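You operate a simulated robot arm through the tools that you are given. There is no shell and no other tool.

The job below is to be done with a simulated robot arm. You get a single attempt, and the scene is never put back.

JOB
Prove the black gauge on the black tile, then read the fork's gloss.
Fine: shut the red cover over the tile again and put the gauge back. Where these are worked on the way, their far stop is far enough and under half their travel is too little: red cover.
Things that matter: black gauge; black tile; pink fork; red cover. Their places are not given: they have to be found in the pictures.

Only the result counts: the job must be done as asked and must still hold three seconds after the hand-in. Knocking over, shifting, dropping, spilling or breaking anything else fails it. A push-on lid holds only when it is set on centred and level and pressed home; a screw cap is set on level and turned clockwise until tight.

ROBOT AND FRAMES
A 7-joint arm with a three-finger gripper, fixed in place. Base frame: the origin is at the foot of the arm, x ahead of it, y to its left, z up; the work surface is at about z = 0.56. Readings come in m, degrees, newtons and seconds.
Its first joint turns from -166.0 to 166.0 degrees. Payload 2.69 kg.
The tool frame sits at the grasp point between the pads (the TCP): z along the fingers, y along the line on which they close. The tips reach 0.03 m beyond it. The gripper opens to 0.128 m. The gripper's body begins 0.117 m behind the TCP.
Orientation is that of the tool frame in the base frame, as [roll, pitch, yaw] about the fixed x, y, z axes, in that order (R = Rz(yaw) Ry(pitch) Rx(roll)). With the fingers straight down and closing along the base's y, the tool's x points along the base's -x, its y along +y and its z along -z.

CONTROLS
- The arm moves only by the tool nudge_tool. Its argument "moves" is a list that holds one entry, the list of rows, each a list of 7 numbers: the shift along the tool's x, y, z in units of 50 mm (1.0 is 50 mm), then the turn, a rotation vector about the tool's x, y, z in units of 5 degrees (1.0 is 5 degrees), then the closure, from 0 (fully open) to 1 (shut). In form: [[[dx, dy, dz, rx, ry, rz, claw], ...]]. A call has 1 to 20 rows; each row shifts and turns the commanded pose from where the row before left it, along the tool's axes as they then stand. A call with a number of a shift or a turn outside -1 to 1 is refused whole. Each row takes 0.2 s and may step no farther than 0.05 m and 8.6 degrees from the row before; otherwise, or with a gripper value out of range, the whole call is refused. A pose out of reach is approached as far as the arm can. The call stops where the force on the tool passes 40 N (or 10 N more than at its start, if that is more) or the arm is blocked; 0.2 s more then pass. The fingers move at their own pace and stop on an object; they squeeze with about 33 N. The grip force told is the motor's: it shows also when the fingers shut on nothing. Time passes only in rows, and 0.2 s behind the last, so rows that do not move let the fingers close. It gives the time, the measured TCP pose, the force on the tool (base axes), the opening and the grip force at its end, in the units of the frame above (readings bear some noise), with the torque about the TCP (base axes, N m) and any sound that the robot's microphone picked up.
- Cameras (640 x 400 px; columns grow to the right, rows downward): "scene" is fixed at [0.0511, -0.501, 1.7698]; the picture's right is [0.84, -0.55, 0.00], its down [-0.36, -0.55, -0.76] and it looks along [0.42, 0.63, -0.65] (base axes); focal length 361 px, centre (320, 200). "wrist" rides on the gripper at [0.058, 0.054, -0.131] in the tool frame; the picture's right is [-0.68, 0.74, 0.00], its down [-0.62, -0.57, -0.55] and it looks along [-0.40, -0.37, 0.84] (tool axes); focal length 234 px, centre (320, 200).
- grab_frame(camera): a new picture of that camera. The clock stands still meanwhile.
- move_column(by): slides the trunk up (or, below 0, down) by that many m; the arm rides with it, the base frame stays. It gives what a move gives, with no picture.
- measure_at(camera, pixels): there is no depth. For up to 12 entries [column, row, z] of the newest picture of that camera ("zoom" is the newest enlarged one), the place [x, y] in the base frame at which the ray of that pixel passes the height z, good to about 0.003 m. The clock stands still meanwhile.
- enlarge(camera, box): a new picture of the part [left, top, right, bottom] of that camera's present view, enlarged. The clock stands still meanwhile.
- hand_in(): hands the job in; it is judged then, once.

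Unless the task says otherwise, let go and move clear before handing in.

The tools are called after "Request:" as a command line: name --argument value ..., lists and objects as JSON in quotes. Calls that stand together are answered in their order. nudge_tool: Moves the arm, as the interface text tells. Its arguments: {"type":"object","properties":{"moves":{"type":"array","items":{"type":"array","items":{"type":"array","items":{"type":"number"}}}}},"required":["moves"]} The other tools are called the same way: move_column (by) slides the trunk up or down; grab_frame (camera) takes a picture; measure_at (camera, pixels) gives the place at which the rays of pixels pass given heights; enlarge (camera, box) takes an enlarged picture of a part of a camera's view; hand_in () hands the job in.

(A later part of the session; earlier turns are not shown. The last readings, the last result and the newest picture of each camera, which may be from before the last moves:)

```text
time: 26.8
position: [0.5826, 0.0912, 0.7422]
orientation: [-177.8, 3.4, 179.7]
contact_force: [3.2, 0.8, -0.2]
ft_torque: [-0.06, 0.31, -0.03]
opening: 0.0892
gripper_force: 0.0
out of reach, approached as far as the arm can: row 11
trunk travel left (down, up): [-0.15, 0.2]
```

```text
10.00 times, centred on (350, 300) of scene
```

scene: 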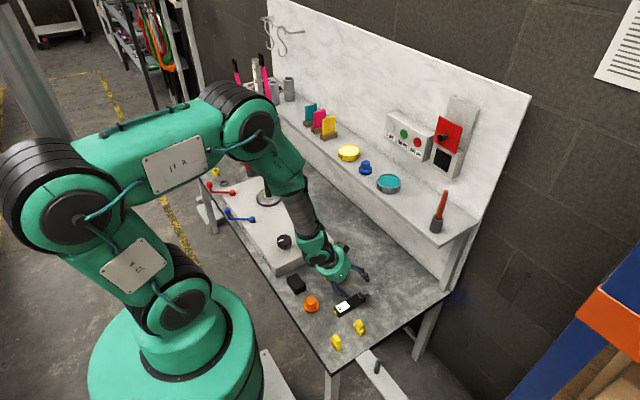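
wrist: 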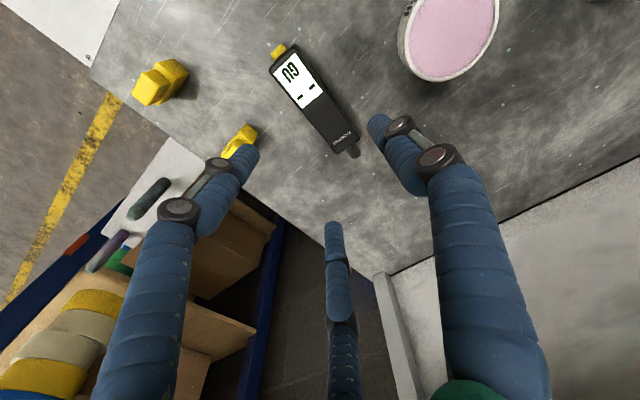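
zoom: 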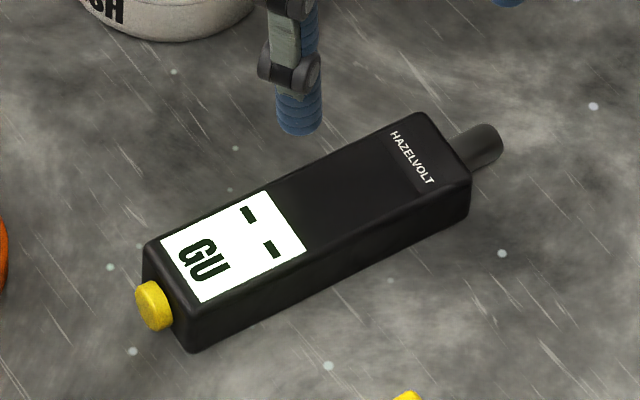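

The gauge's rear end has been nudged a little (yellow end moved to zoom (155,305)); I can correct that when returning it. I'll let the arm settle and re-measure the gauge.

Request:
nudge_tool --moves '[[[0, 0, -0.2, 0, 0, 0, 0.3], [0, 0, -0.2, 0, 0, 0, 0.3], [0, 0, 0, 0, 0, 0, 0.3]]]'

Request:
measure_at --camera "zoom" --pixels '[[418, 113, 0.58], [471, 180, 0.58], [194, 320, 0.58], [145, 245, 0.58], [469, 217, 0.56], [193, 352, 0.56], [485, 145, 0.57], [152, 306, 0.57]]'

Request:
grab_frame --camera "wrist"

Request:
grab_frame --camera "scene"

```text
time: 27.6
position: [0.5822, 0.0909, 0.7595]
orientation: [-177.3, 2.4, 179.8]
contact_force: [0.0, -0.2, -1.1]
ft_torque: [-0.03, 0.02, 0.03]
opening: 0.0895
gripper_force: 0.1
out of reach, approached as far as the arm can: row 1
trunk travel left (down, up): [-0.15, 0.2]
```

```text
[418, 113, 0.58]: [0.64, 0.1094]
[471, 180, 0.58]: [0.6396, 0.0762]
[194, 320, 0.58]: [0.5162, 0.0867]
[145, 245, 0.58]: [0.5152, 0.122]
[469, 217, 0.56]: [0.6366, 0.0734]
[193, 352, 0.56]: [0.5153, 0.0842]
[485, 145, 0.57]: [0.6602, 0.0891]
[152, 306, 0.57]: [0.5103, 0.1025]
```

```text
taken
```

wrist: 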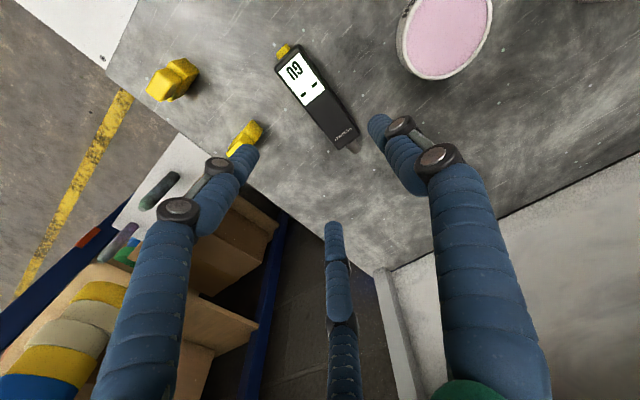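

```text
taken
```

scene: 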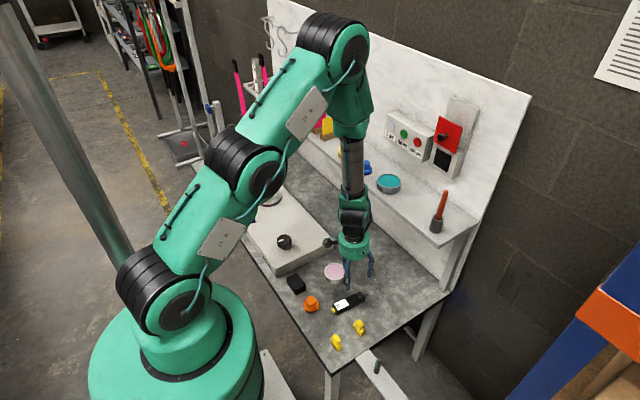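

The arm's elbow has flipped to a new posture and the tool is off vertical by ~3°. I'll straighten it, align yaw with the gauge (−5.3°), and position above its grip point at (0.557, 0.099).

Request:
nudge_tool --moves '[[[0, 0, 0, -0.54, 0.48, 0, 0.3], [0.25, 0.084, 0, 0, 0, 0.53, 0.3], [0.25, 0.084, 0, 0, 0, 0.53, 0.3], [0, 0, 0.4, 0, 0, 0, 0.3], [0, 0, 0, 0, 0, 0, 0.3], [0, 0, 0, 0, 0, 0, 0.3]]]'

Request:
grab_frame --camera "wrist"

```text
time: 29.0
position: [0.5571, 0.1005, 0.7394]
orientation: [180.0, 0.2, 174.3]
contact_force: [0.0, -0.1, 0.0]
ft_torque: [-0.01, -0.01, -0.01]
opening: 0.0895
gripper_force: 0.1
trunk travel left (down, up): [-0.15, 0.2]
```

```text
taken
```

wrist: 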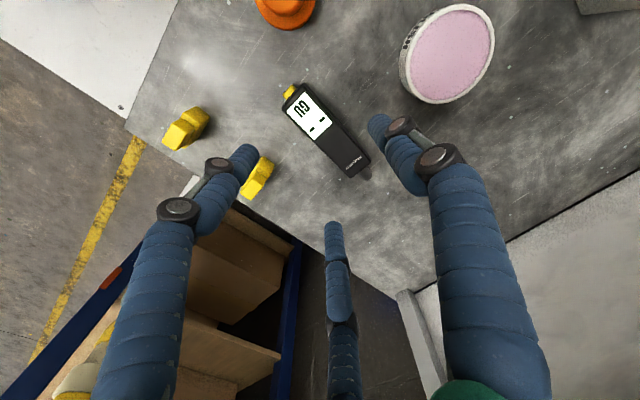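

Now aligned (yaw 174.3°, vertical). I'll open fully and descend to just above the gauge, then check the finger placement.

Request:
nudge_tool --moves '[[[0, -0.08, 0, 0, 0, 0, 0], [0, 0, 0.6, 0, 0, 0, 0], [0, 0, 0.6, 0, 0, 0, 0], [0, 0, 0.6, 0, 0, 0, 0], [0, 0, 0, 0, 0, 0, 0]]]'

Request:
grab_frame --camera "wrist"

Request:
enlarge --camera "scene" --box '[300, 240, 400, 340]'

```text
time: 30.2
position: [0.5578, 0.0951, 0.6478]
orientation: [179.9, 0.0, 174.2]
contact_force: [0.3, 0.1, -1.1]
ft_torque: [0.01, 0.03, 0.02]
opening: 0.1278
gripper_force: 0.0
trunk travel left (down, up): [-0.15, 0.2]
```

```text
taken
```

wrist: 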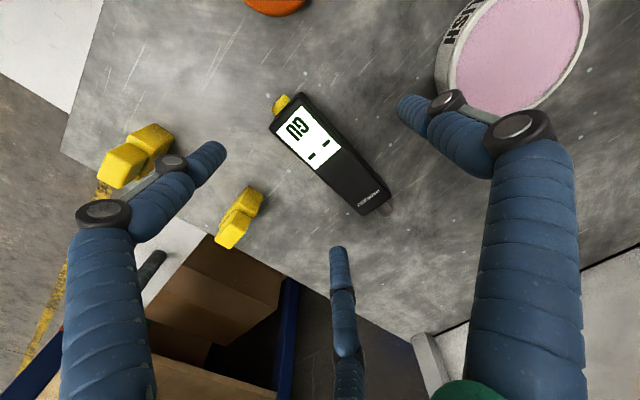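

```text
4.00 times, centred on (350, 290) of scene
```

zoom: 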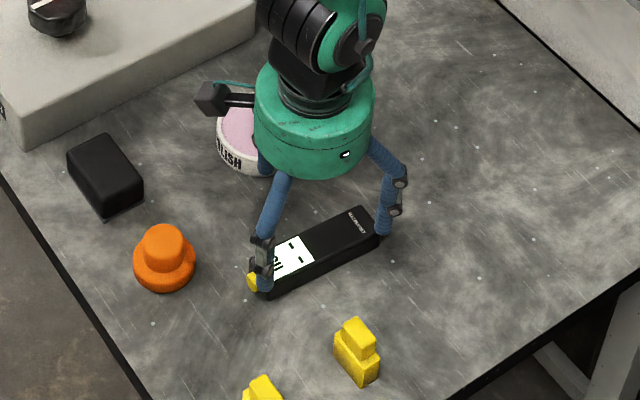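

The fingers straddle the gauge. I'll descend the last 54 mm and close gently.

Request:
nudge_tool --moves '[[[0, 0, 0.53, 0, 0, 0, 0.1], [0, 0, 0.53, 0, 0, 0, 0.1], [0, 0, 0, 0, 0, 0, 0.1]]]'

Request:
nudge_tool --moves '[[[0, 0, 0, 0, 0, 0, 0.4], [0, 0, 0, 0, 0, 0, 0.6], [0, 0, 0, 0, 0, 0, 0.8], [0, 0, 0, 0, 0, 0, 1], [0, 0, 0, 0, 0, 0, 1]]]'

Request:
grab_frame --camera "wrist"

Request:
enlarge --camera "scene" --box '[300, 240, 400, 340]'

```text
time: 31.0
position: [0.5573, 0.0959, 0.5945]
orientation: [-180.0, 0.1, 174.3]
contact_force: [-1.5, 0.4, -0.5]
ft_torque: [-0.03, 0.0, 0.02]
opening: 0.1154
gripper_force: 0.0
trunk travel left (down, up): [-0.15, 0.2]
```

```text
time: 32.2
position: [0.5582, 0.095, 0.5946]
orientation: [179.9, 0.1, 174.3]
contact_force: [-0.3, 1.2, 2.6]
ft_torque: [0.12, 0.0, 0.03]
opening: 0.0546
gripper_force: 33.1
trunk travel left (down, up): [-0.15, 0.2]
```

```text
taken
```

wrist: 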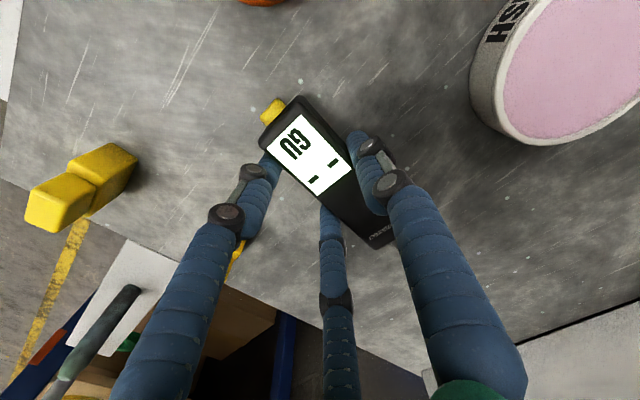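

```text
4.00 times, centred on (350, 290) of scene
```

zoom: 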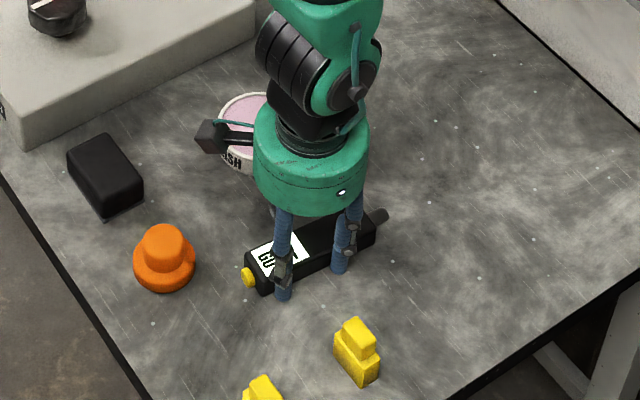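

Grip is firm (opening 0.0546, 33 N). I'll lift the gauge and check how it sits in the hand.

Request:
nudge_tool --moves '[[[0, 0, -0.4, 0, 0, 0, 1], [0, 0, -0.8, 0, 0, 0, 1], [0, 0, -0.9, 0, 0, 0, 1], [0, 0, -0.9, 0, 0, 0, 1], [0, 0, -0.9, 0, 0, 0, 1], [0, 0, -0.9, 0, 0, -0.57, 1], [0, 0, -0.9, 0, 0, -0.57, 1], [0, 0, -0.9, 0, 0, 0, 1], [0, 0, 0, 0, 0, 0, 1], [0, 0, 0, 0, 0, 0, 1]]]'

Request:
grab_frame --camera "wrist"

Request:
grab_frame --camera "scene"

```text
time: 34.4
position: [0.5572, 0.0934, 0.9264]
orientation: [180.0, 0.0, -180.0]
contact_force: [0.5, -0.6, -1.7]
ft_torque: [-0.07, 0.03, -0.01]
opening: 0.0543
gripper_force: 33.6
trunk travel left (down, up): [-0.15, 0.2]
```

```text
taken
```

wrist: 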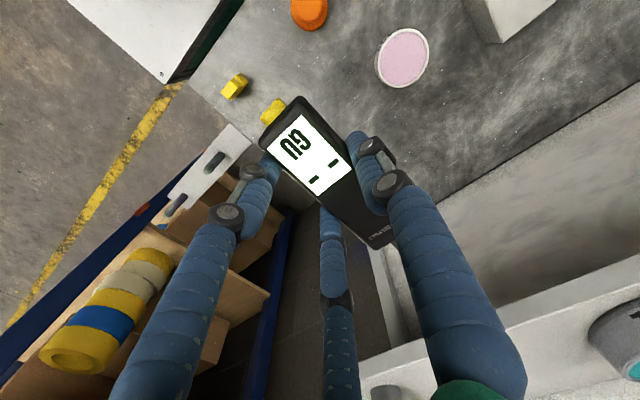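

```text
taken
```

scene: 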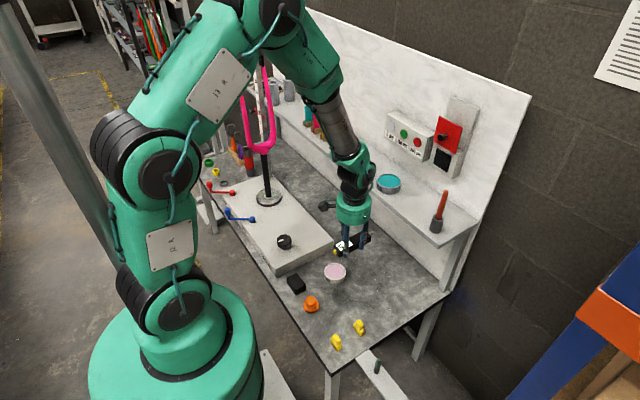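

The gauge is held level. I'll measure its body corners and nub in both views at its present height.

Request:
measure_at --camera "wrist" --pixels '[[259, 140, 0.912], [300, 97, 0.912], [372, 250, 0.912], [295, 176, 0.912]]'

Request:
enlarge --camera "scene" --box '[310, 200, 400, 270]'

```text
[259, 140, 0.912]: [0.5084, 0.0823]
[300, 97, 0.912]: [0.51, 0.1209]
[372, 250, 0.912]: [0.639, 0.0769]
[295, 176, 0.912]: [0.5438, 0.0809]
```

```text
5.71 times, centred on (355, 235) of scene
```

zoom: 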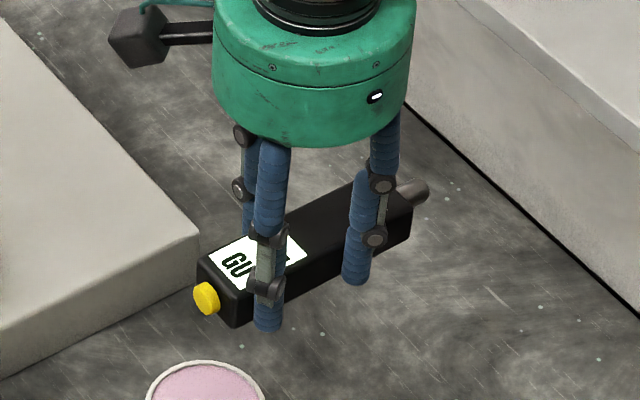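

Request:
measure_at --camera "zoom" --pixels '[[424, 188, 0.902], [206, 299, 0.902], [412, 205, 0.912], [234, 298, 0.912], [200, 262, 0.912], [408, 243, 0.892], [234, 327, 0.892]]'

```text
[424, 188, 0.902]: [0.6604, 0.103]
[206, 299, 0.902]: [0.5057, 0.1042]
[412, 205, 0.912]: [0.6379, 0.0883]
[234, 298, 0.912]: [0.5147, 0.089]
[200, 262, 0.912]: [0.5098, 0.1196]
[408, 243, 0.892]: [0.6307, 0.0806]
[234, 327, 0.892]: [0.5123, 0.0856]
```

Nub tip sits at TCP + (0.103, 0.007, −0.022). I'll raise to tile height and move forward to stand the nub ~65 mm short of the tile.

Request:
nudge_tool --moves '[[[0, 0, -0.8, 0, 0, -0.3, 1], [0, 0, -0.8, 0, 0, 0, 1], [0, 0, -0.8, 0, 0, 0, 1], [0, 0, -0.8, 0, 0, 0, 1], [0, 0, -0.8, 0, 0, 0, 1], [-0.8, -0.038, 0, 0, 0, 0, 1], [-0.8, -0.038, 0, 0, 0, 0, 1], [-0.8, -0.038, 0, 0, 0, 0, 1], [-0.8, -0.038, 0, 0, 0, 0, 1], [-0.7, -0.038, 0, 0, 0, 0, 1], [0, 0, 0, 0, 0, 0, 1], [0, 0, 0, 0, 0, 0, 1]]]'

Request:
grab_frame --camera "wrist"

Request:
enlarge --camera "scene" --box '[350, 70, 500, 230]'

```text
time: 37.0
position: [0.753, 0.0896, 1.1225]
orientation: [179.9, 0.3, -178.5]
contact_force: [-0.7, 0.0, -1.2]
ft_torque: [0.0, 0.0, 0.03]
opening: 0.0545
gripper_force: 33.0
trunk travel left (down, up): [-0.15, 0.2]
```

```text
taken
```

wrist: 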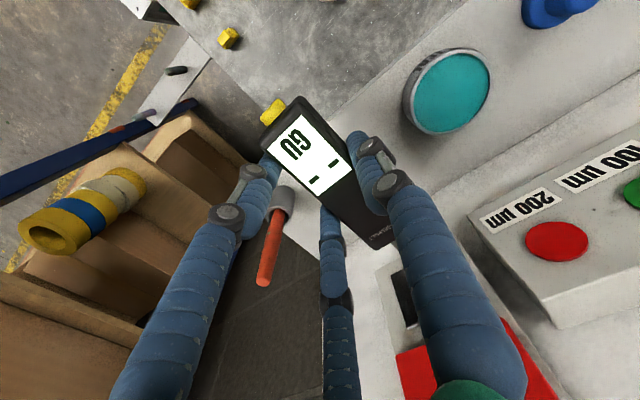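

```text
2.50 times, centred on (425, 150) of scene
```

zoom: 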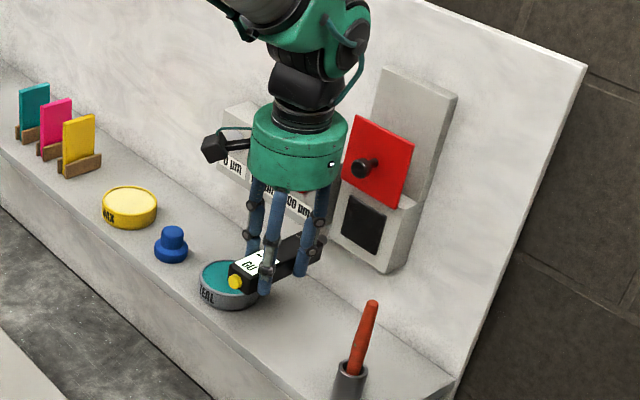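

The gauge is lined up just short of the tile. I'll zoom tighter to check where the nub is relative to the tile.

Request:
enlarge --camera "scene" --box '[405, 140, 455, 190]'

Request:
enlarge --camera "wrist" --box '[360, 200, 460, 340]'

```text
8.00 times, centred on (430, 165) of scene
```

zoom: 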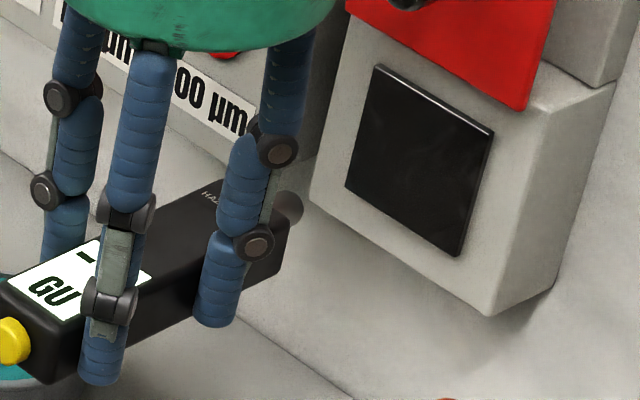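

```text
2.86 times, centred on (410, 270) of wrist
```

zoom: 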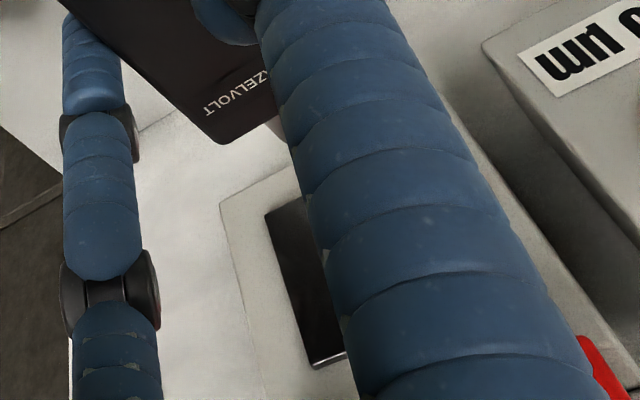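

Request:
grab_frame --camera "scene"

Request:
measure_at --camera "scene" --pixels '[[426, 165.9, 1.1], [426, 165.9, 1.105], [442.7, 159.6, 1.108]]'

```text
taken
```

scene: 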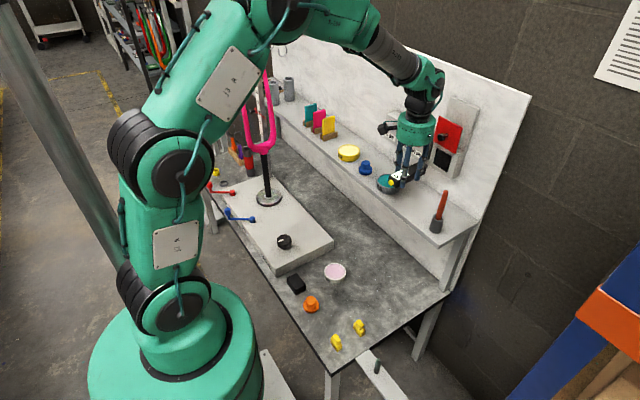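

```text
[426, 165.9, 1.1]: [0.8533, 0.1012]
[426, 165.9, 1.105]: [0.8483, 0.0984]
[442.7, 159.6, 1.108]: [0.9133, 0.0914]
```

The nub is at about (0.853, 0.101, 1.100) against the tile centre (0.915, 0.091, 1.108). I'll shift −10 mm in y, +7 mm in z, advance 45 mm and re-check.

Request:
nudge_tool --moves '[[[0, -0.2, -0.15, 0, 0, 0, 1], [-0.45, 0, 0, 0, 0, 0, 1], [-0.45, 0, 0, 0, 0, 0, 1], [0, 0, 0, 0, 0, 0, 1], [0, 0, 0, 0, 0, 0, 1]]]'

Request:
enlarge --camera "scene" --box '[405, 120, 465, 190]'

```text
time: 38.2
position: [0.7964, 0.0794, 1.1347]
orientation: [179.9, 0.2, -178.5]
contact_force: [0.2, 0.6, -1.3]
ft_torque: [0.0, -0.01, 0.0]
opening: 0.0546
gripper_force: 33.0
trunk travel left (down, up): [-0.15, 0.2]
```

```text
5.71 times, centred on (435, 155) of scene
```

zoom: 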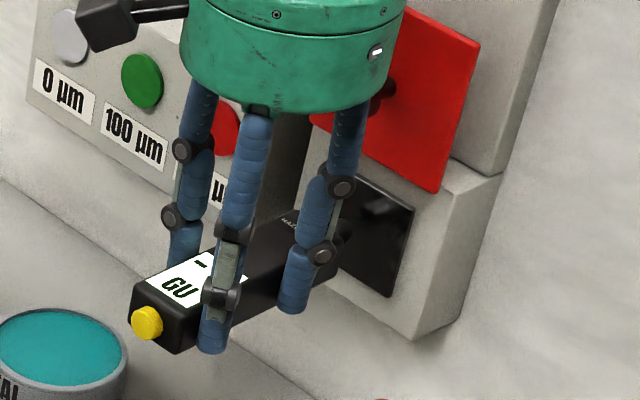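

Nub is aligned with the tile, ~18 mm short, and the hand clears the cover knob. I'll advance slowly with small steps.

Request:
nudge_tool --moves '[[[-0.08, 0, 0, 0, 0, 0, 1], [-0.08, 0, 0, 0, 0, 0, 1], [-0.08, 0, 0, 0, 0, 0, 1], [-0.04, 0, 0, 0, 0, 0, 1], [0, 0, 0, 0, 0, 0, 1]]]'

Request:
enlarge --camera "scene" --box '[405, 120, 465, 190]'

```text
time: 39.4
position: [0.8063, 0.0825, 1.1344]
orientation: [179.9, 0.0, -178.5]
contact_force: [-39.7, -2.4, 3.0]
ft_torque: [-0.05, 0.35, -0.18]
opening: 0.0542
gripper_force: 32.9
trunk travel left (down, up): [-0.15, 0.2]
```

```text
5.71 times, centred on (435, 155) of scene
```

zoom: 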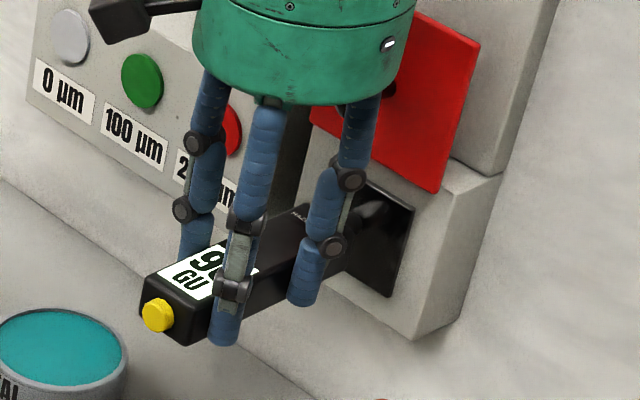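

Contact made (Fx −40 N) and the display now shows a number. I'll read it in the wrist view.

Request:
enlarge --camera "wrist" --box '[250, 90, 370, 210]'

Request:
nudge_tool --moves '[[[0.03, 0, 0, 0, 0, 0, 1], [0, 0, 0, 0, 0, 0, 1], [0, 0, 0, 0, 0, 0, 1]]]'

Request:
enlarge --camera "wrist" --box '[250, 90, 370, 210]'

```text
3.33 times, centred on (310, 150) of wrist
```

zoom: 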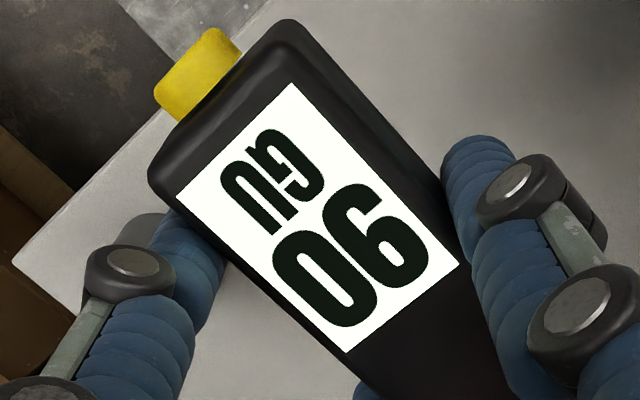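

```text
time: 40.2
position: [0.8075, 0.0812, 1.1345]
orientation: [179.8, 0.0, -178.5]
contact_force: [-39.9, -2.4, -7.0]
ft_torque: [-0.07, 1.37, 0.02]
opening: 0.0541
gripper_force: 32.3
trunk travel left (down, up): [-0.15, 0.2]
```

```text
3.33 times, centred on (310, 150) of wrist
```

zoom: 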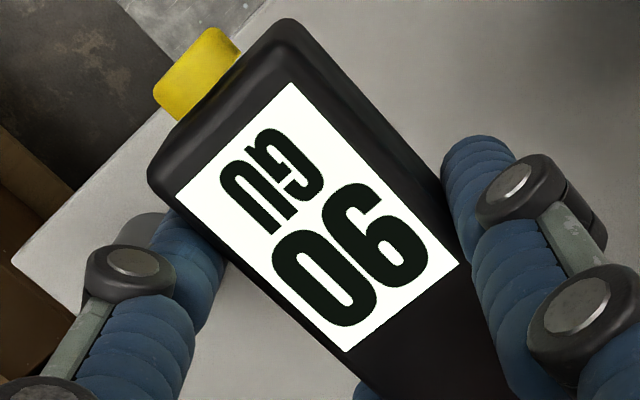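

The gauge reads "90 GU" on the black tile, so it is proved. I'll back straight off and get a clear view of the fork.

Request:
nudge_tool --moves '[[[0.2, 0, 0, 0, 0, 0, 1], [0.6, 0, 0, 0, 0, 0, 1], [0.9, 0, 0, 0, 0, 0, 1], [0.9, 0, 0, 0, 0, 0, 1], [0.9, 0, 0, 0, 0, 0, 1], [0, 0, 0, 0, 0, 0, 1], [0, 0, 0, 0, 0, 0, 1]]]'

Request:
grab_frame --camera "scene"

Request:
enlarge --camera "scene" --box '[205, 40, 325, 220]'

Request:
enlarge --camera "wrist" --box '[250, 90, 370, 210]'

```text
time: 41.8
position: [0.636, 0.0763, 1.1306]
orientation: [179.9, 0.1, -178.5]
contact_force: [-0.2, -0.7, -1.0]
ft_torque: [-0.01, 0.06, 0.0]
opening: 0.054
gripper_force: 32.8
trunk travel left (down, up): [-0.15, 0.2]
```

```text
taken
```

scene: 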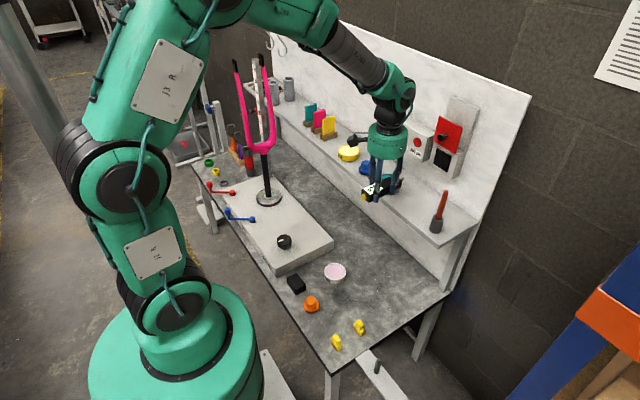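

```text
2.22 times, centred on (265, 130) of scene
```

zoom: 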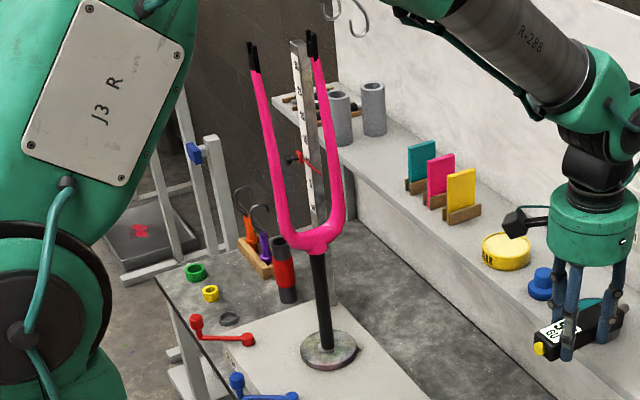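

```text
3.33 times, centred on (310, 150) of wrist
```

zoom: 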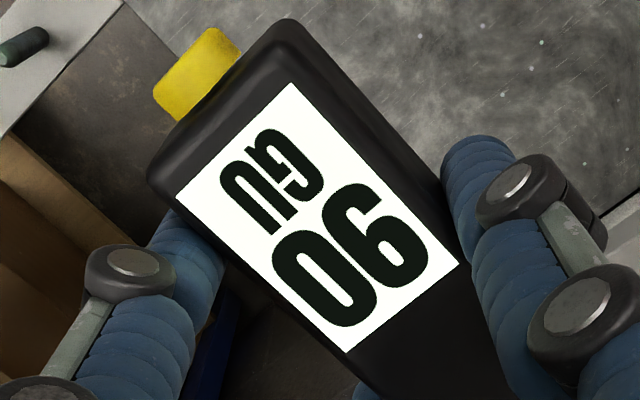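

The display keeps 90. The fork's legs show at zoom (270,150) and (330,150), crown at (314,238), base disc at (328,348). I'll measure these rays at several heights.

Request:
measure_at --camera "zoom" --pixels '[[328, 349, 0.6], [328, 349, 0.61], [317, 252, 0.85], [317, 252, 0.9], [314, 238, 0.9], [314, 238, 0.95], [272, 160, 1.1], [332, 160, 1.1], [255, 72, 1.25], [318, 60, 1.25], [287, 235, 0.95], [338, 225, 0.95]]'

Request:
enlarge --camera "scene" --box '[225, 45, 305, 155]'

```text
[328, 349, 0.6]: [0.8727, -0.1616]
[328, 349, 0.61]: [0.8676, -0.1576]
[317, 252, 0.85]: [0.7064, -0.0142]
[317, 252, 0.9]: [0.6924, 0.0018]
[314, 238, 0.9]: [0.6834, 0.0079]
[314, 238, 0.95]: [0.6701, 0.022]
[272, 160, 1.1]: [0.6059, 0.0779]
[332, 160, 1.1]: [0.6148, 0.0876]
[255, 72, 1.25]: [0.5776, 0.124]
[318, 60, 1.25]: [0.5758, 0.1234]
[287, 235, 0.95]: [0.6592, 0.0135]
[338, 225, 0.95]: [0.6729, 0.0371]
```

```text
3.64 times, centred on (265, 100) of scene
```

zoom: 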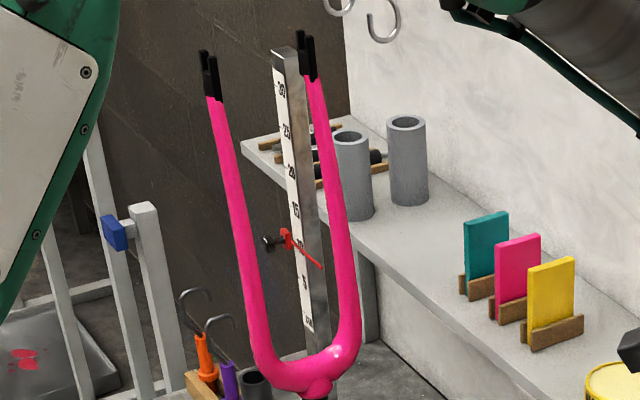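

Request:
measure_at --camera "zoom" --pixels '[[213, 97, 1.2], [213, 97, 1.3], [315, 77, 1.2], [315, 77, 1.3], [238, 220, 1.1], [338, 200, 1.1], [258, 320, 1.0], [352, 300, 1.0], [312, 375, 0.95], [312, 375, 0.9], [238, 220, 1.05], [338, 200, 1.05]]'

Request:
measure_at --camera "scene" --pixels '[[268.6, 197, 0.6], [268.6, 197, 0.61], [266, 178, 0.7], [263.6, 153, 0.85], [263.6, 153, 0.9]]'

```text
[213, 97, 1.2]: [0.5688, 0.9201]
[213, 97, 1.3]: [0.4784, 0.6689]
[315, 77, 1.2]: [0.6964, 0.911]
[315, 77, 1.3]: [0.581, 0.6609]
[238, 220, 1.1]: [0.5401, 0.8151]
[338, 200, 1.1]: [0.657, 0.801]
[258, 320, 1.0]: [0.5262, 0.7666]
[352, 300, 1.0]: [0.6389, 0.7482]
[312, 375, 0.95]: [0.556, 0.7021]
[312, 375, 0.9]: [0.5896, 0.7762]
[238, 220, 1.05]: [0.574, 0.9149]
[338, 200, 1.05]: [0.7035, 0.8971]
```

```text
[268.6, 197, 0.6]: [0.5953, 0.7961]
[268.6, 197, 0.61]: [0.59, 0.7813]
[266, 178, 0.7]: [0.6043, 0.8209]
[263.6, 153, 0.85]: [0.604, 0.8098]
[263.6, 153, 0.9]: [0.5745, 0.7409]
```

The fork's axis is at about (0.596, 0.795); its left leg at about (0.534, 0.795), ~25 mm thick, pink from z≈0.9 to 1.25. I'll turn the gauge to point toward +y before going over there.

Request:
nudge_tool --moves '[[[0, 0, 0, 0, 0, -1, 1], [0, 0, 0, 0, 0, -1, 1], [0, 0, 0, 0, 0, -1, 1], [0, 0, 0, 0, 0, -1, 1], [0, 0, 0, 0, 0, -1, 1], [0, 0, 0, 0, 0, -1, 1], [0, 0, 0, 0, 0, -1, 1], [0, 0, 0, 0, 0, -1, 1], [0, 0, 0, 0, 0, -1, 1], [0, 0, 0, 0, 0, -1, 1], [0, 0, 0, 0, 0, -1, 1], [0, 0, 0, 0, 0, -1, 1], [0, 0, 0, 0, 0, -1, 1], [0, 0, 0, 0, 0, -1, 1], [0, 0, 0, 0, 0, -1, 1], [0, 0, 0, 0, 0, -1, 1], [0, 0, 0, 0, 0, -1, 1], [0, 0, 0, 0, 0, -1, 1], [0, 0, 0, 0, 0, 0, 1]]]'

Request:
grab_frame --camera "scene"

```text
time: 45.8
position: [0.6323, 0.0788, 1.1324]
orientation: [-179.9, 0.0, -88.4]
contact_force: [-0.8, -0.2, -2.2]
ft_torque: [-0.04, 0.01, 0.0]
opening: 0.0543
gripper_force: 33.0
trunk travel left (down, up): [-0.15, 0.2]
```

```text
taken
```

scene: 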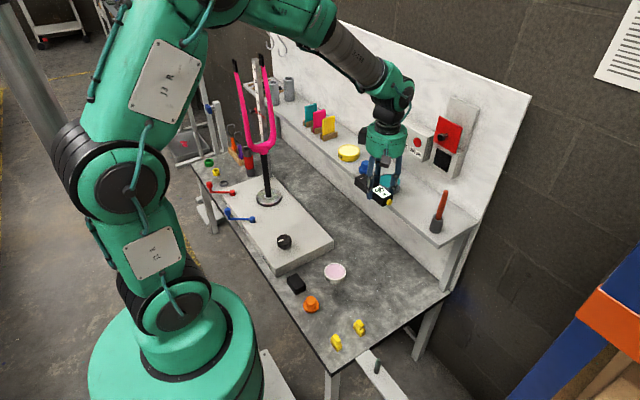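

Gauge now points +y. I'll translate toward the fork, stopping with the nub about 95 mm short of the left leg.

Request:
nudge_tool --moves '[[[-0.909, 0.158, 0.055, 0, 0, 0, 1], [-0.909, 0.158, 0.055, 0, 0, 0, 1], [-0.909, 0.158, 0.055, 0, 0, 0, 1], [-0.909, 0.158, 0.055, 0, 0, 0, 1], [-0.909, 0.158, 0.055, 0, 0, 0, 1], [-0.909, 0.158, 0.055, 0, 0, 0, 1], [-0.909, 0.158, 0.055, 0, 0, 0, 1], [-0.909, 0.158, 0.055, 0, 0, 0, 1], [-0.909, 0.158, 0.055, 0, 0, 0, 1], [-0.909, 0.158, 0.055, 0, 0, 0, 1], [-0.909, 0.158, 0.055, 0, 0, 0, 1], [0, 0, 0, 0, 0, 0, 1], [0, 0, 0, 0, 0, 0, 1]]]'

Request:
grab_frame --camera "scene"

Request:
grab_frame --camera "wrist"

```text
time: 48.6
position: [0.5319, 0.5762, 1.1042]
orientation: [-179.8, 0.1, -88.4]
contact_force: [1.2, 0.0, -1.9]
ft_torque: [-0.03, -0.02, -0.01]
opening: 0.0544
gripper_force: 33.0
trunk travel left (down, up): [-0.15, 0.2]
```

```text
taken
```

scene: 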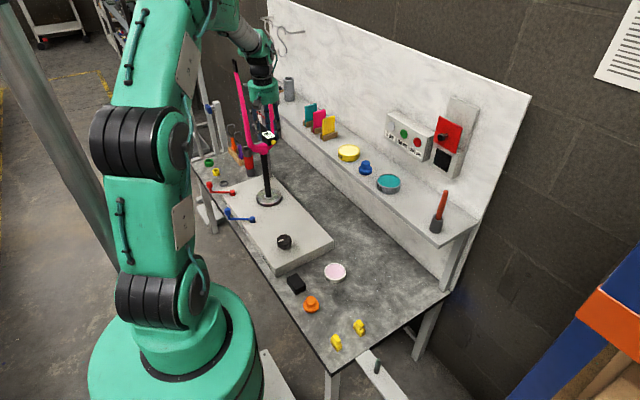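

```text
taken
```

wrist: 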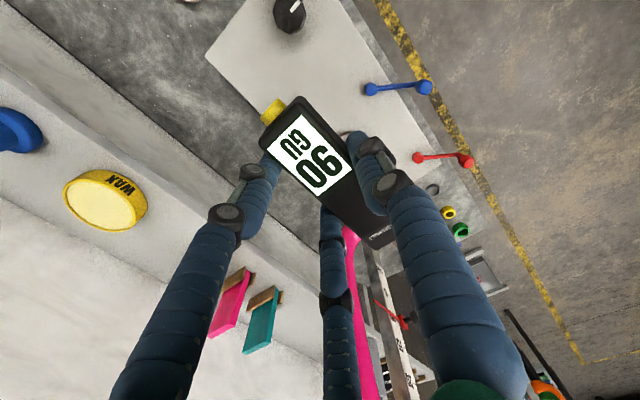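

The right leg is visible between fingers at wrist (355,290), which matches my estimate; the left one hides behind the finger. I'll zoom to refine it.

Request:
enlarge --camera "wrist" --box '[320, 210, 420, 400]'

Request:
enlarge --camera "scene" --box '[220, 50, 310, 180]'

```text
2.11 times, centred on (370, 305) of wrist
```

zoom: 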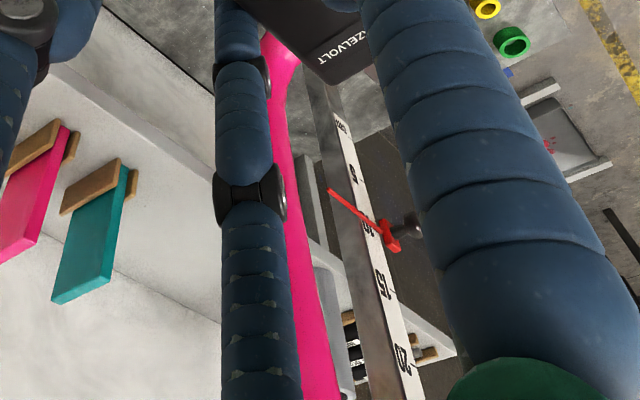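

```text
3.08 times, centred on (265, 115) of scene
```

zoom: 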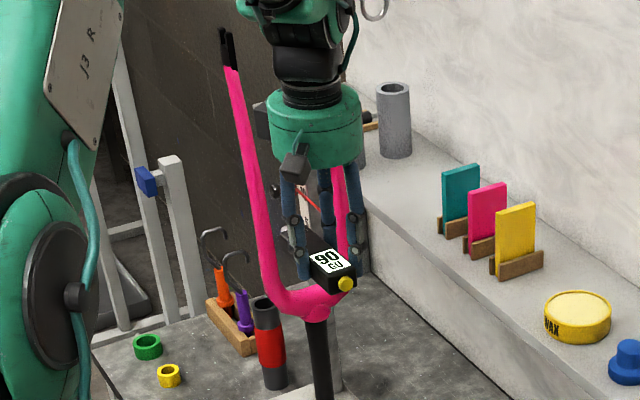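

Request:
measure_at --camera "zoom" --pixels '[[346, 284, 1.082], [333, 262, 1.095], [316, 240, 1.095], [353, 268, 1.095], [325, 286, 1.095], [258, 200, 1.08], [270, 250, 1.0], [258, 200, 1.06]]'

Request:
measure_at --camera "wrist" --pixels '[[259, 140, 1.095], [300, 97, 1.095], [276, 110, 1.082], [372, 250, 1.095], [393, 232, 1.095]]'

```text
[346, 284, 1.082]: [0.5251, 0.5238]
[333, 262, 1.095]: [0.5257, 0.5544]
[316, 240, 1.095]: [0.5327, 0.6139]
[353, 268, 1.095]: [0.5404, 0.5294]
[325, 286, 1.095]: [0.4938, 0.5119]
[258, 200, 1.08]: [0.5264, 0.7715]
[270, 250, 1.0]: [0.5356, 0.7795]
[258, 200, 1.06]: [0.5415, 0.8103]
```

```text
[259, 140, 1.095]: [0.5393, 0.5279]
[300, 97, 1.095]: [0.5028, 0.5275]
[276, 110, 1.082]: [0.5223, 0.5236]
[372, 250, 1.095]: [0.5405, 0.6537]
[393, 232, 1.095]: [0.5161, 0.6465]
```

The gauge centreline is at x≈0.5225 and the left leg at x≈0.535 at that height. I'll shift +12 mm in x and advance 80 mm in y.

Request:
nudge_tool --moves '[[[0, -0.24, 0, 0, 0, 0, 1], [-0.5, -0.014, 0, 0, 0, 0, 1], [-0.5, -0.014, 0, 0, 0, 0, 1], [-0.4, -0.011, 0, 0, 0, 0, 1], [-0.2, -0.005, 0, 0, 0, 0, 1], [0, 0, 0, 0, 0, 0, 1], [0, 0, 0, 0, 0, 0, 1]]]'

Request:
enlarge --camera "scene" --box '[220, 50, 310, 180]'

Request:
grab_frame --camera "wrist"

```text
time: 50.2
position: [0.5468, 0.6562, 1.1056]
orientation: [-179.9, 0.2, -88.5]
contact_force: [12.6, -8.6, -3.4]
ft_torque: [-0.39, -0.31, -1.13]
opening: 0.0541
gripper_force: 32.9
trunk travel left (down, up): [-0.15, 0.2]
```

```text
3.08 times, centred on (265, 115) of scene
```

zoom: 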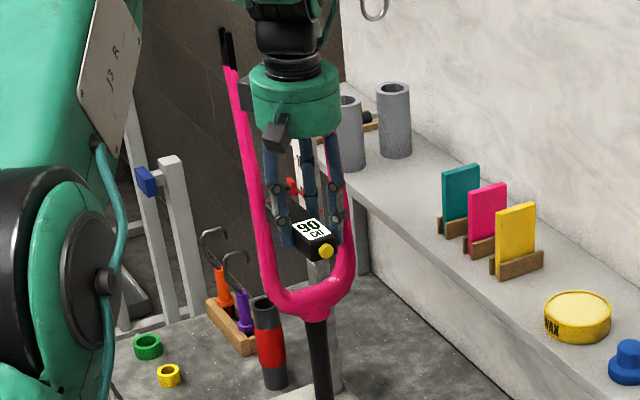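

```text
taken
```

wrist: 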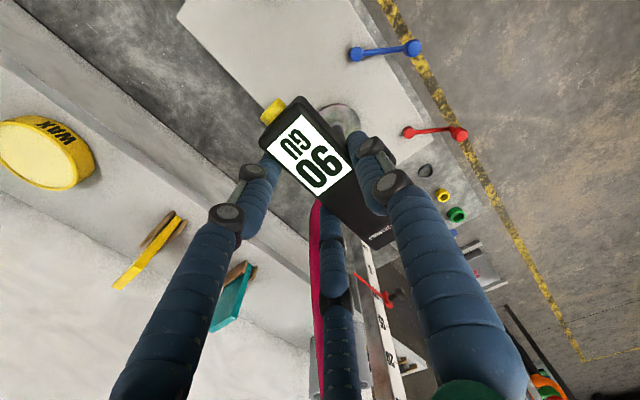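

The nub has touched the leg off to its +x side (Fx +12.6, Fy −8.6 N), so the leg is nearer and further −x than estimated. I'll back off 15 mm and shift −12 mm in x before trying again.

Request:
nudge_tool --moves '[[[0.3, 0, 0, 0, 0, 0, 1], [0.2, 0.12, 0, 0, 0, 0, 1], [0, 0.12, 0, 0, 0, 0, 1], [0, 0, 0, 0, 0, 0, 1], [0, 0, 0, 0, 0, 0, 1]]]'

Request:
grab_frame --camera "wrist"

Request:
enlarge --camera "scene" --box '[240, 90, 290, 150]'

```text
time: 51.4
position: [0.5347, 0.6324, 1.1026]
orientation: [-179.8, 0.2, -88.5]
contact_force: [-0.2, -0.2, -1.4]
ft_torque: [-0.02, 0.01, -0.01]
opening: 0.0544
gripper_force: 33.2
trunk travel left (down, up): [-0.15, 0.2]
```

```text
taken
```

wrist: 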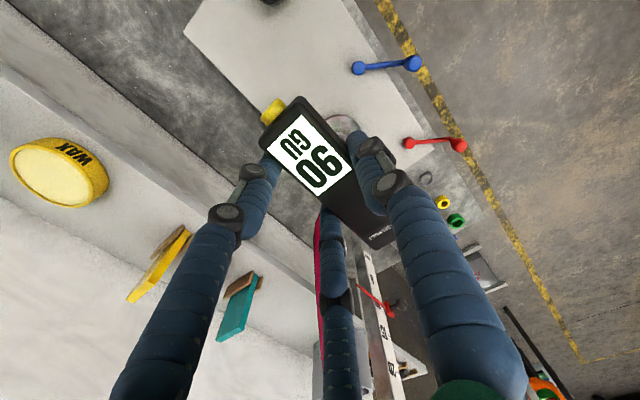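

```text
6.67 times, centred on (265, 120) of scene
```

zoom: 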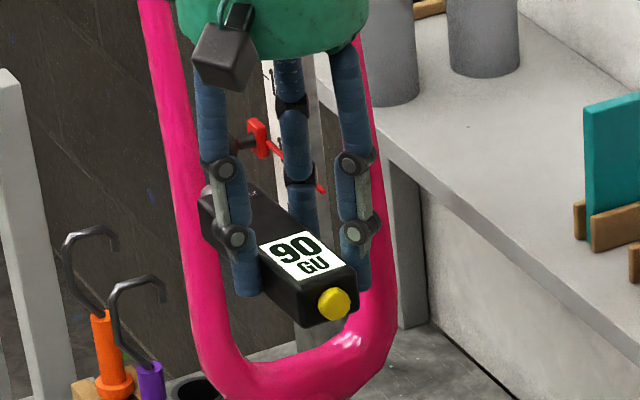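

The gauge axis (zoom (335,303) → (207,190)) now points at the leg near (185,168). I'll advance 20 mm, then creep in small steps.

Request:
nudge_tool --moves '[[[-0.2, -0.005, 0, 0, 0, 0, 1], [-0.2, -0.005, 0, 0, 0, 0, 1], [-0.06, 0, 0, 0, 0, 0, 1], [0, 0, 0, 0, 0, 0, 1]]]'

Request:
enlarge --camera "scene" --box '[240, 90, 290, 150]'

Request:
enlarge --camera "wrist" --box '[250, 90, 370, 210]'

```text
time: 52.4
position: [0.5341, 0.6516, 1.1038]
orientation: [-179.9, 0.1, -88.5]
contact_force: [-0.4, -5.8, -1.4]
ft_torque: [-0.15, 0.04, 0.07]
opening: 0.0543
gripper_force: 33.1
trunk travel left (down, up): [-0.15, 0.2]
```

```text
6.67 times, centred on (265, 120) of scene
```

zoom: 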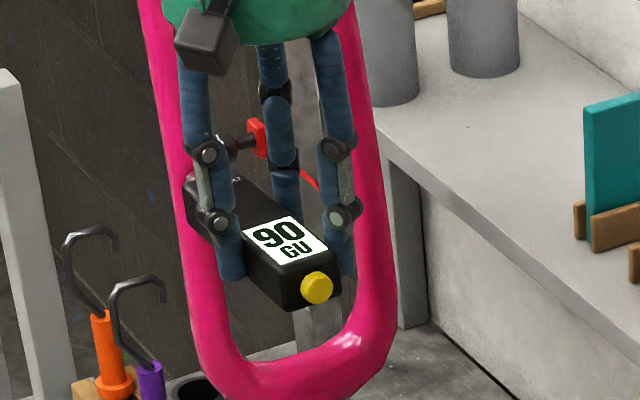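

```text
3.33 times, centred on (310, 150) of wrist
```

zoom: 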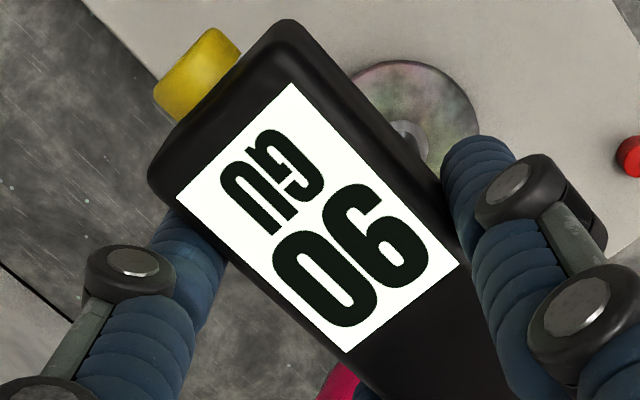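

Contact is now square (Fy −5.8 N, Fx ≈ 0). The display still says 90, so I'll press ~1.5 mm more and hold.

Request:
nudge_tool --moves '[[[-0.03, 0, 0, 0, 0, 0, 1], [0, 0, 0, 0, 0, 0, 1], [0, 0, 0, 0, 0, 0, 1]]]'

Request:
enlarge --camera "wrist" --box '[250, 90, 370, 210]'

```text
time: 53.2
position: [0.5343, 0.6547, 1.1028]
orientation: [-179.9, 0.1, -88.5]
contact_force: [-1.5, -7.9, -3.0]
ft_torque: [-0.37, 0.0, 0.14]
opening: 0.0544
gripper_force: 32.9
trunk travel left (down, up): [-0.15, 0.2]
```

```text
3.33 times, centred on (310, 150) of wrist
```

zoom: 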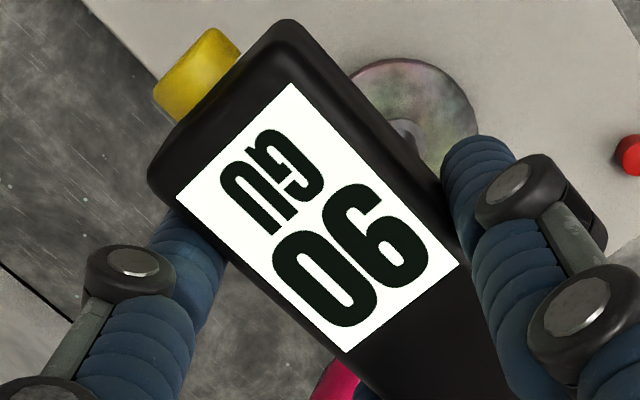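

Force rose only slightly over 3 mm; I'll check in the scene whether the fork or the gauge is yielding.

Request:
enlarge --camera "scene" --box '[220, 50, 310, 180]'

Request:
enlarge --camera "scene" --box '[205, 40, 325, 220]'

```text
3.08 times, centred on (265, 115) of scene
```

zoom: 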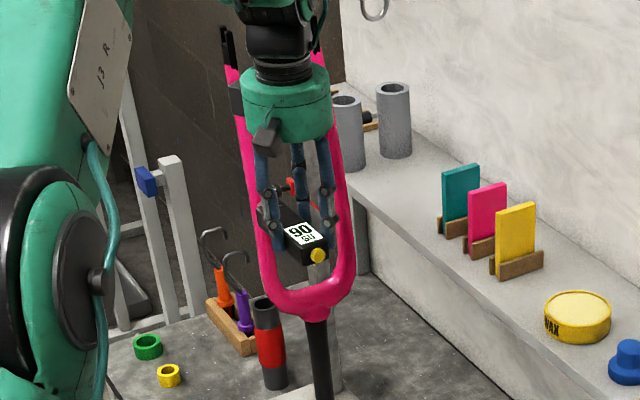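

```text
2.22 times, centred on (265, 130) of scene
```

zoom: 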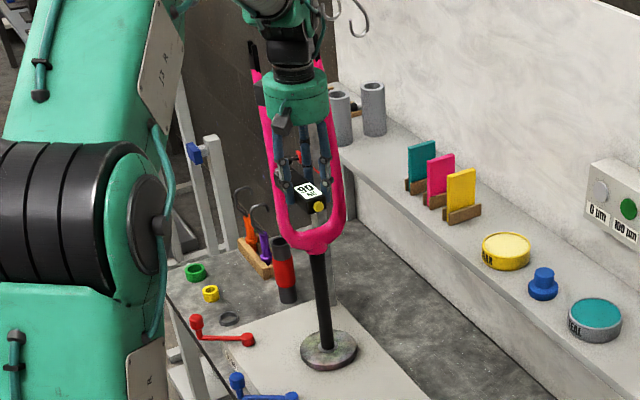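

The fork has not moved. I'll press a little more and hold longer to see if the reading changes.

Request:
nudge_tool --moves '[[[-0.03, 0, 0, 0, 0, 0, 1], [0, 0, 0, 0, 0, 0, 1], [0, 0, 0, 0, 0, 0, 1], [0, 0, 0, 0, 0, 0, 1], [0, 0, 0, 0, 0, 0, 1]]]'

Request:
enlarge --camera "wrist" --box '[250, 90, 370, 210]'

Request:
enlarge --camera "scene" --box '[240, 90, 290, 150]'

```text
time: 54.4
position: [0.5343, 0.6588, 1.1041]
orientation: [-179.8, 0.1, -88.6]
contact_force: [-0.8, -6.8, -4.2]
ft_torque: [-0.37, -0.02, 0.09]
opening: 0.0541
gripper_force: 33.3
trunk travel left (down, up): [-0.15, 0.2]
```

```text
3.33 times, centred on (310, 150) of wrist
```

zoom: 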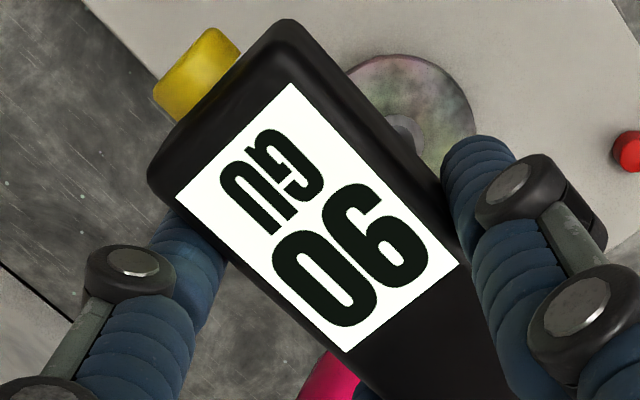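

```text
6.67 times, centred on (265, 120) of scene
```

zoom: 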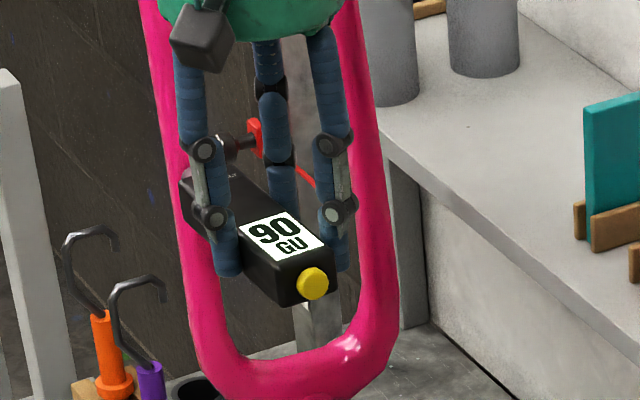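

The hand keeps advancing at constant ~7 N, so the fork is probably turning on its post. I'll back off and compare the fork with the earlier picture.

Request:
nudge_tool --moves '[[[0.3, 0, 0, 0, 0, 0, 1], [0.9, 0, 0, 0, 0, 0, 1], [0.9, 0, 0, 0, 0, 0, 1], [0.9, 0, 0, 0, 0, 0, 1], [0.9, -0.5, 0, 0, 0, 0, 1], [0.9, -0.5, 0, 0, 0, 0, 1], [0, 0, 0, 0, 0, 0, 1], [0, 0, 0, 0, 0, 0, 1]]]'

Request:
enlarge --camera "scene" --box '[225, 45, 305, 155]'

Request:
enlarge --camera "wrist" --box '[250, 90, 450, 400]'

```text
refused: row 5 steps farther than a row can; nothing moved
```

```text
3.64 times, centred on (265, 100) of scene
```

zoom: 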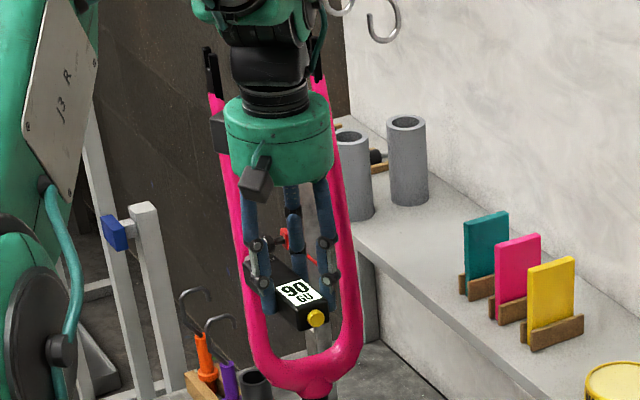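

```text
1.29 times, centred on (350, 245) of wrist
```

zoom: 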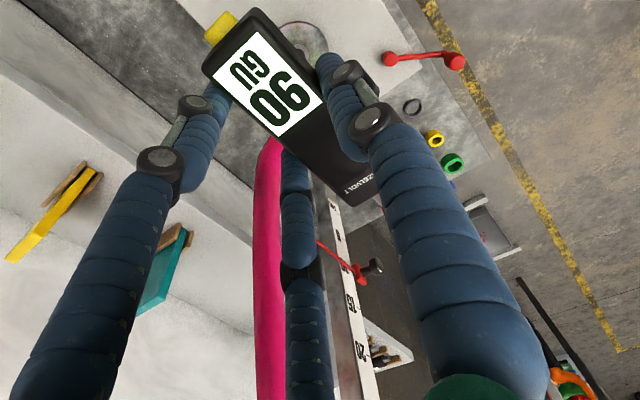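

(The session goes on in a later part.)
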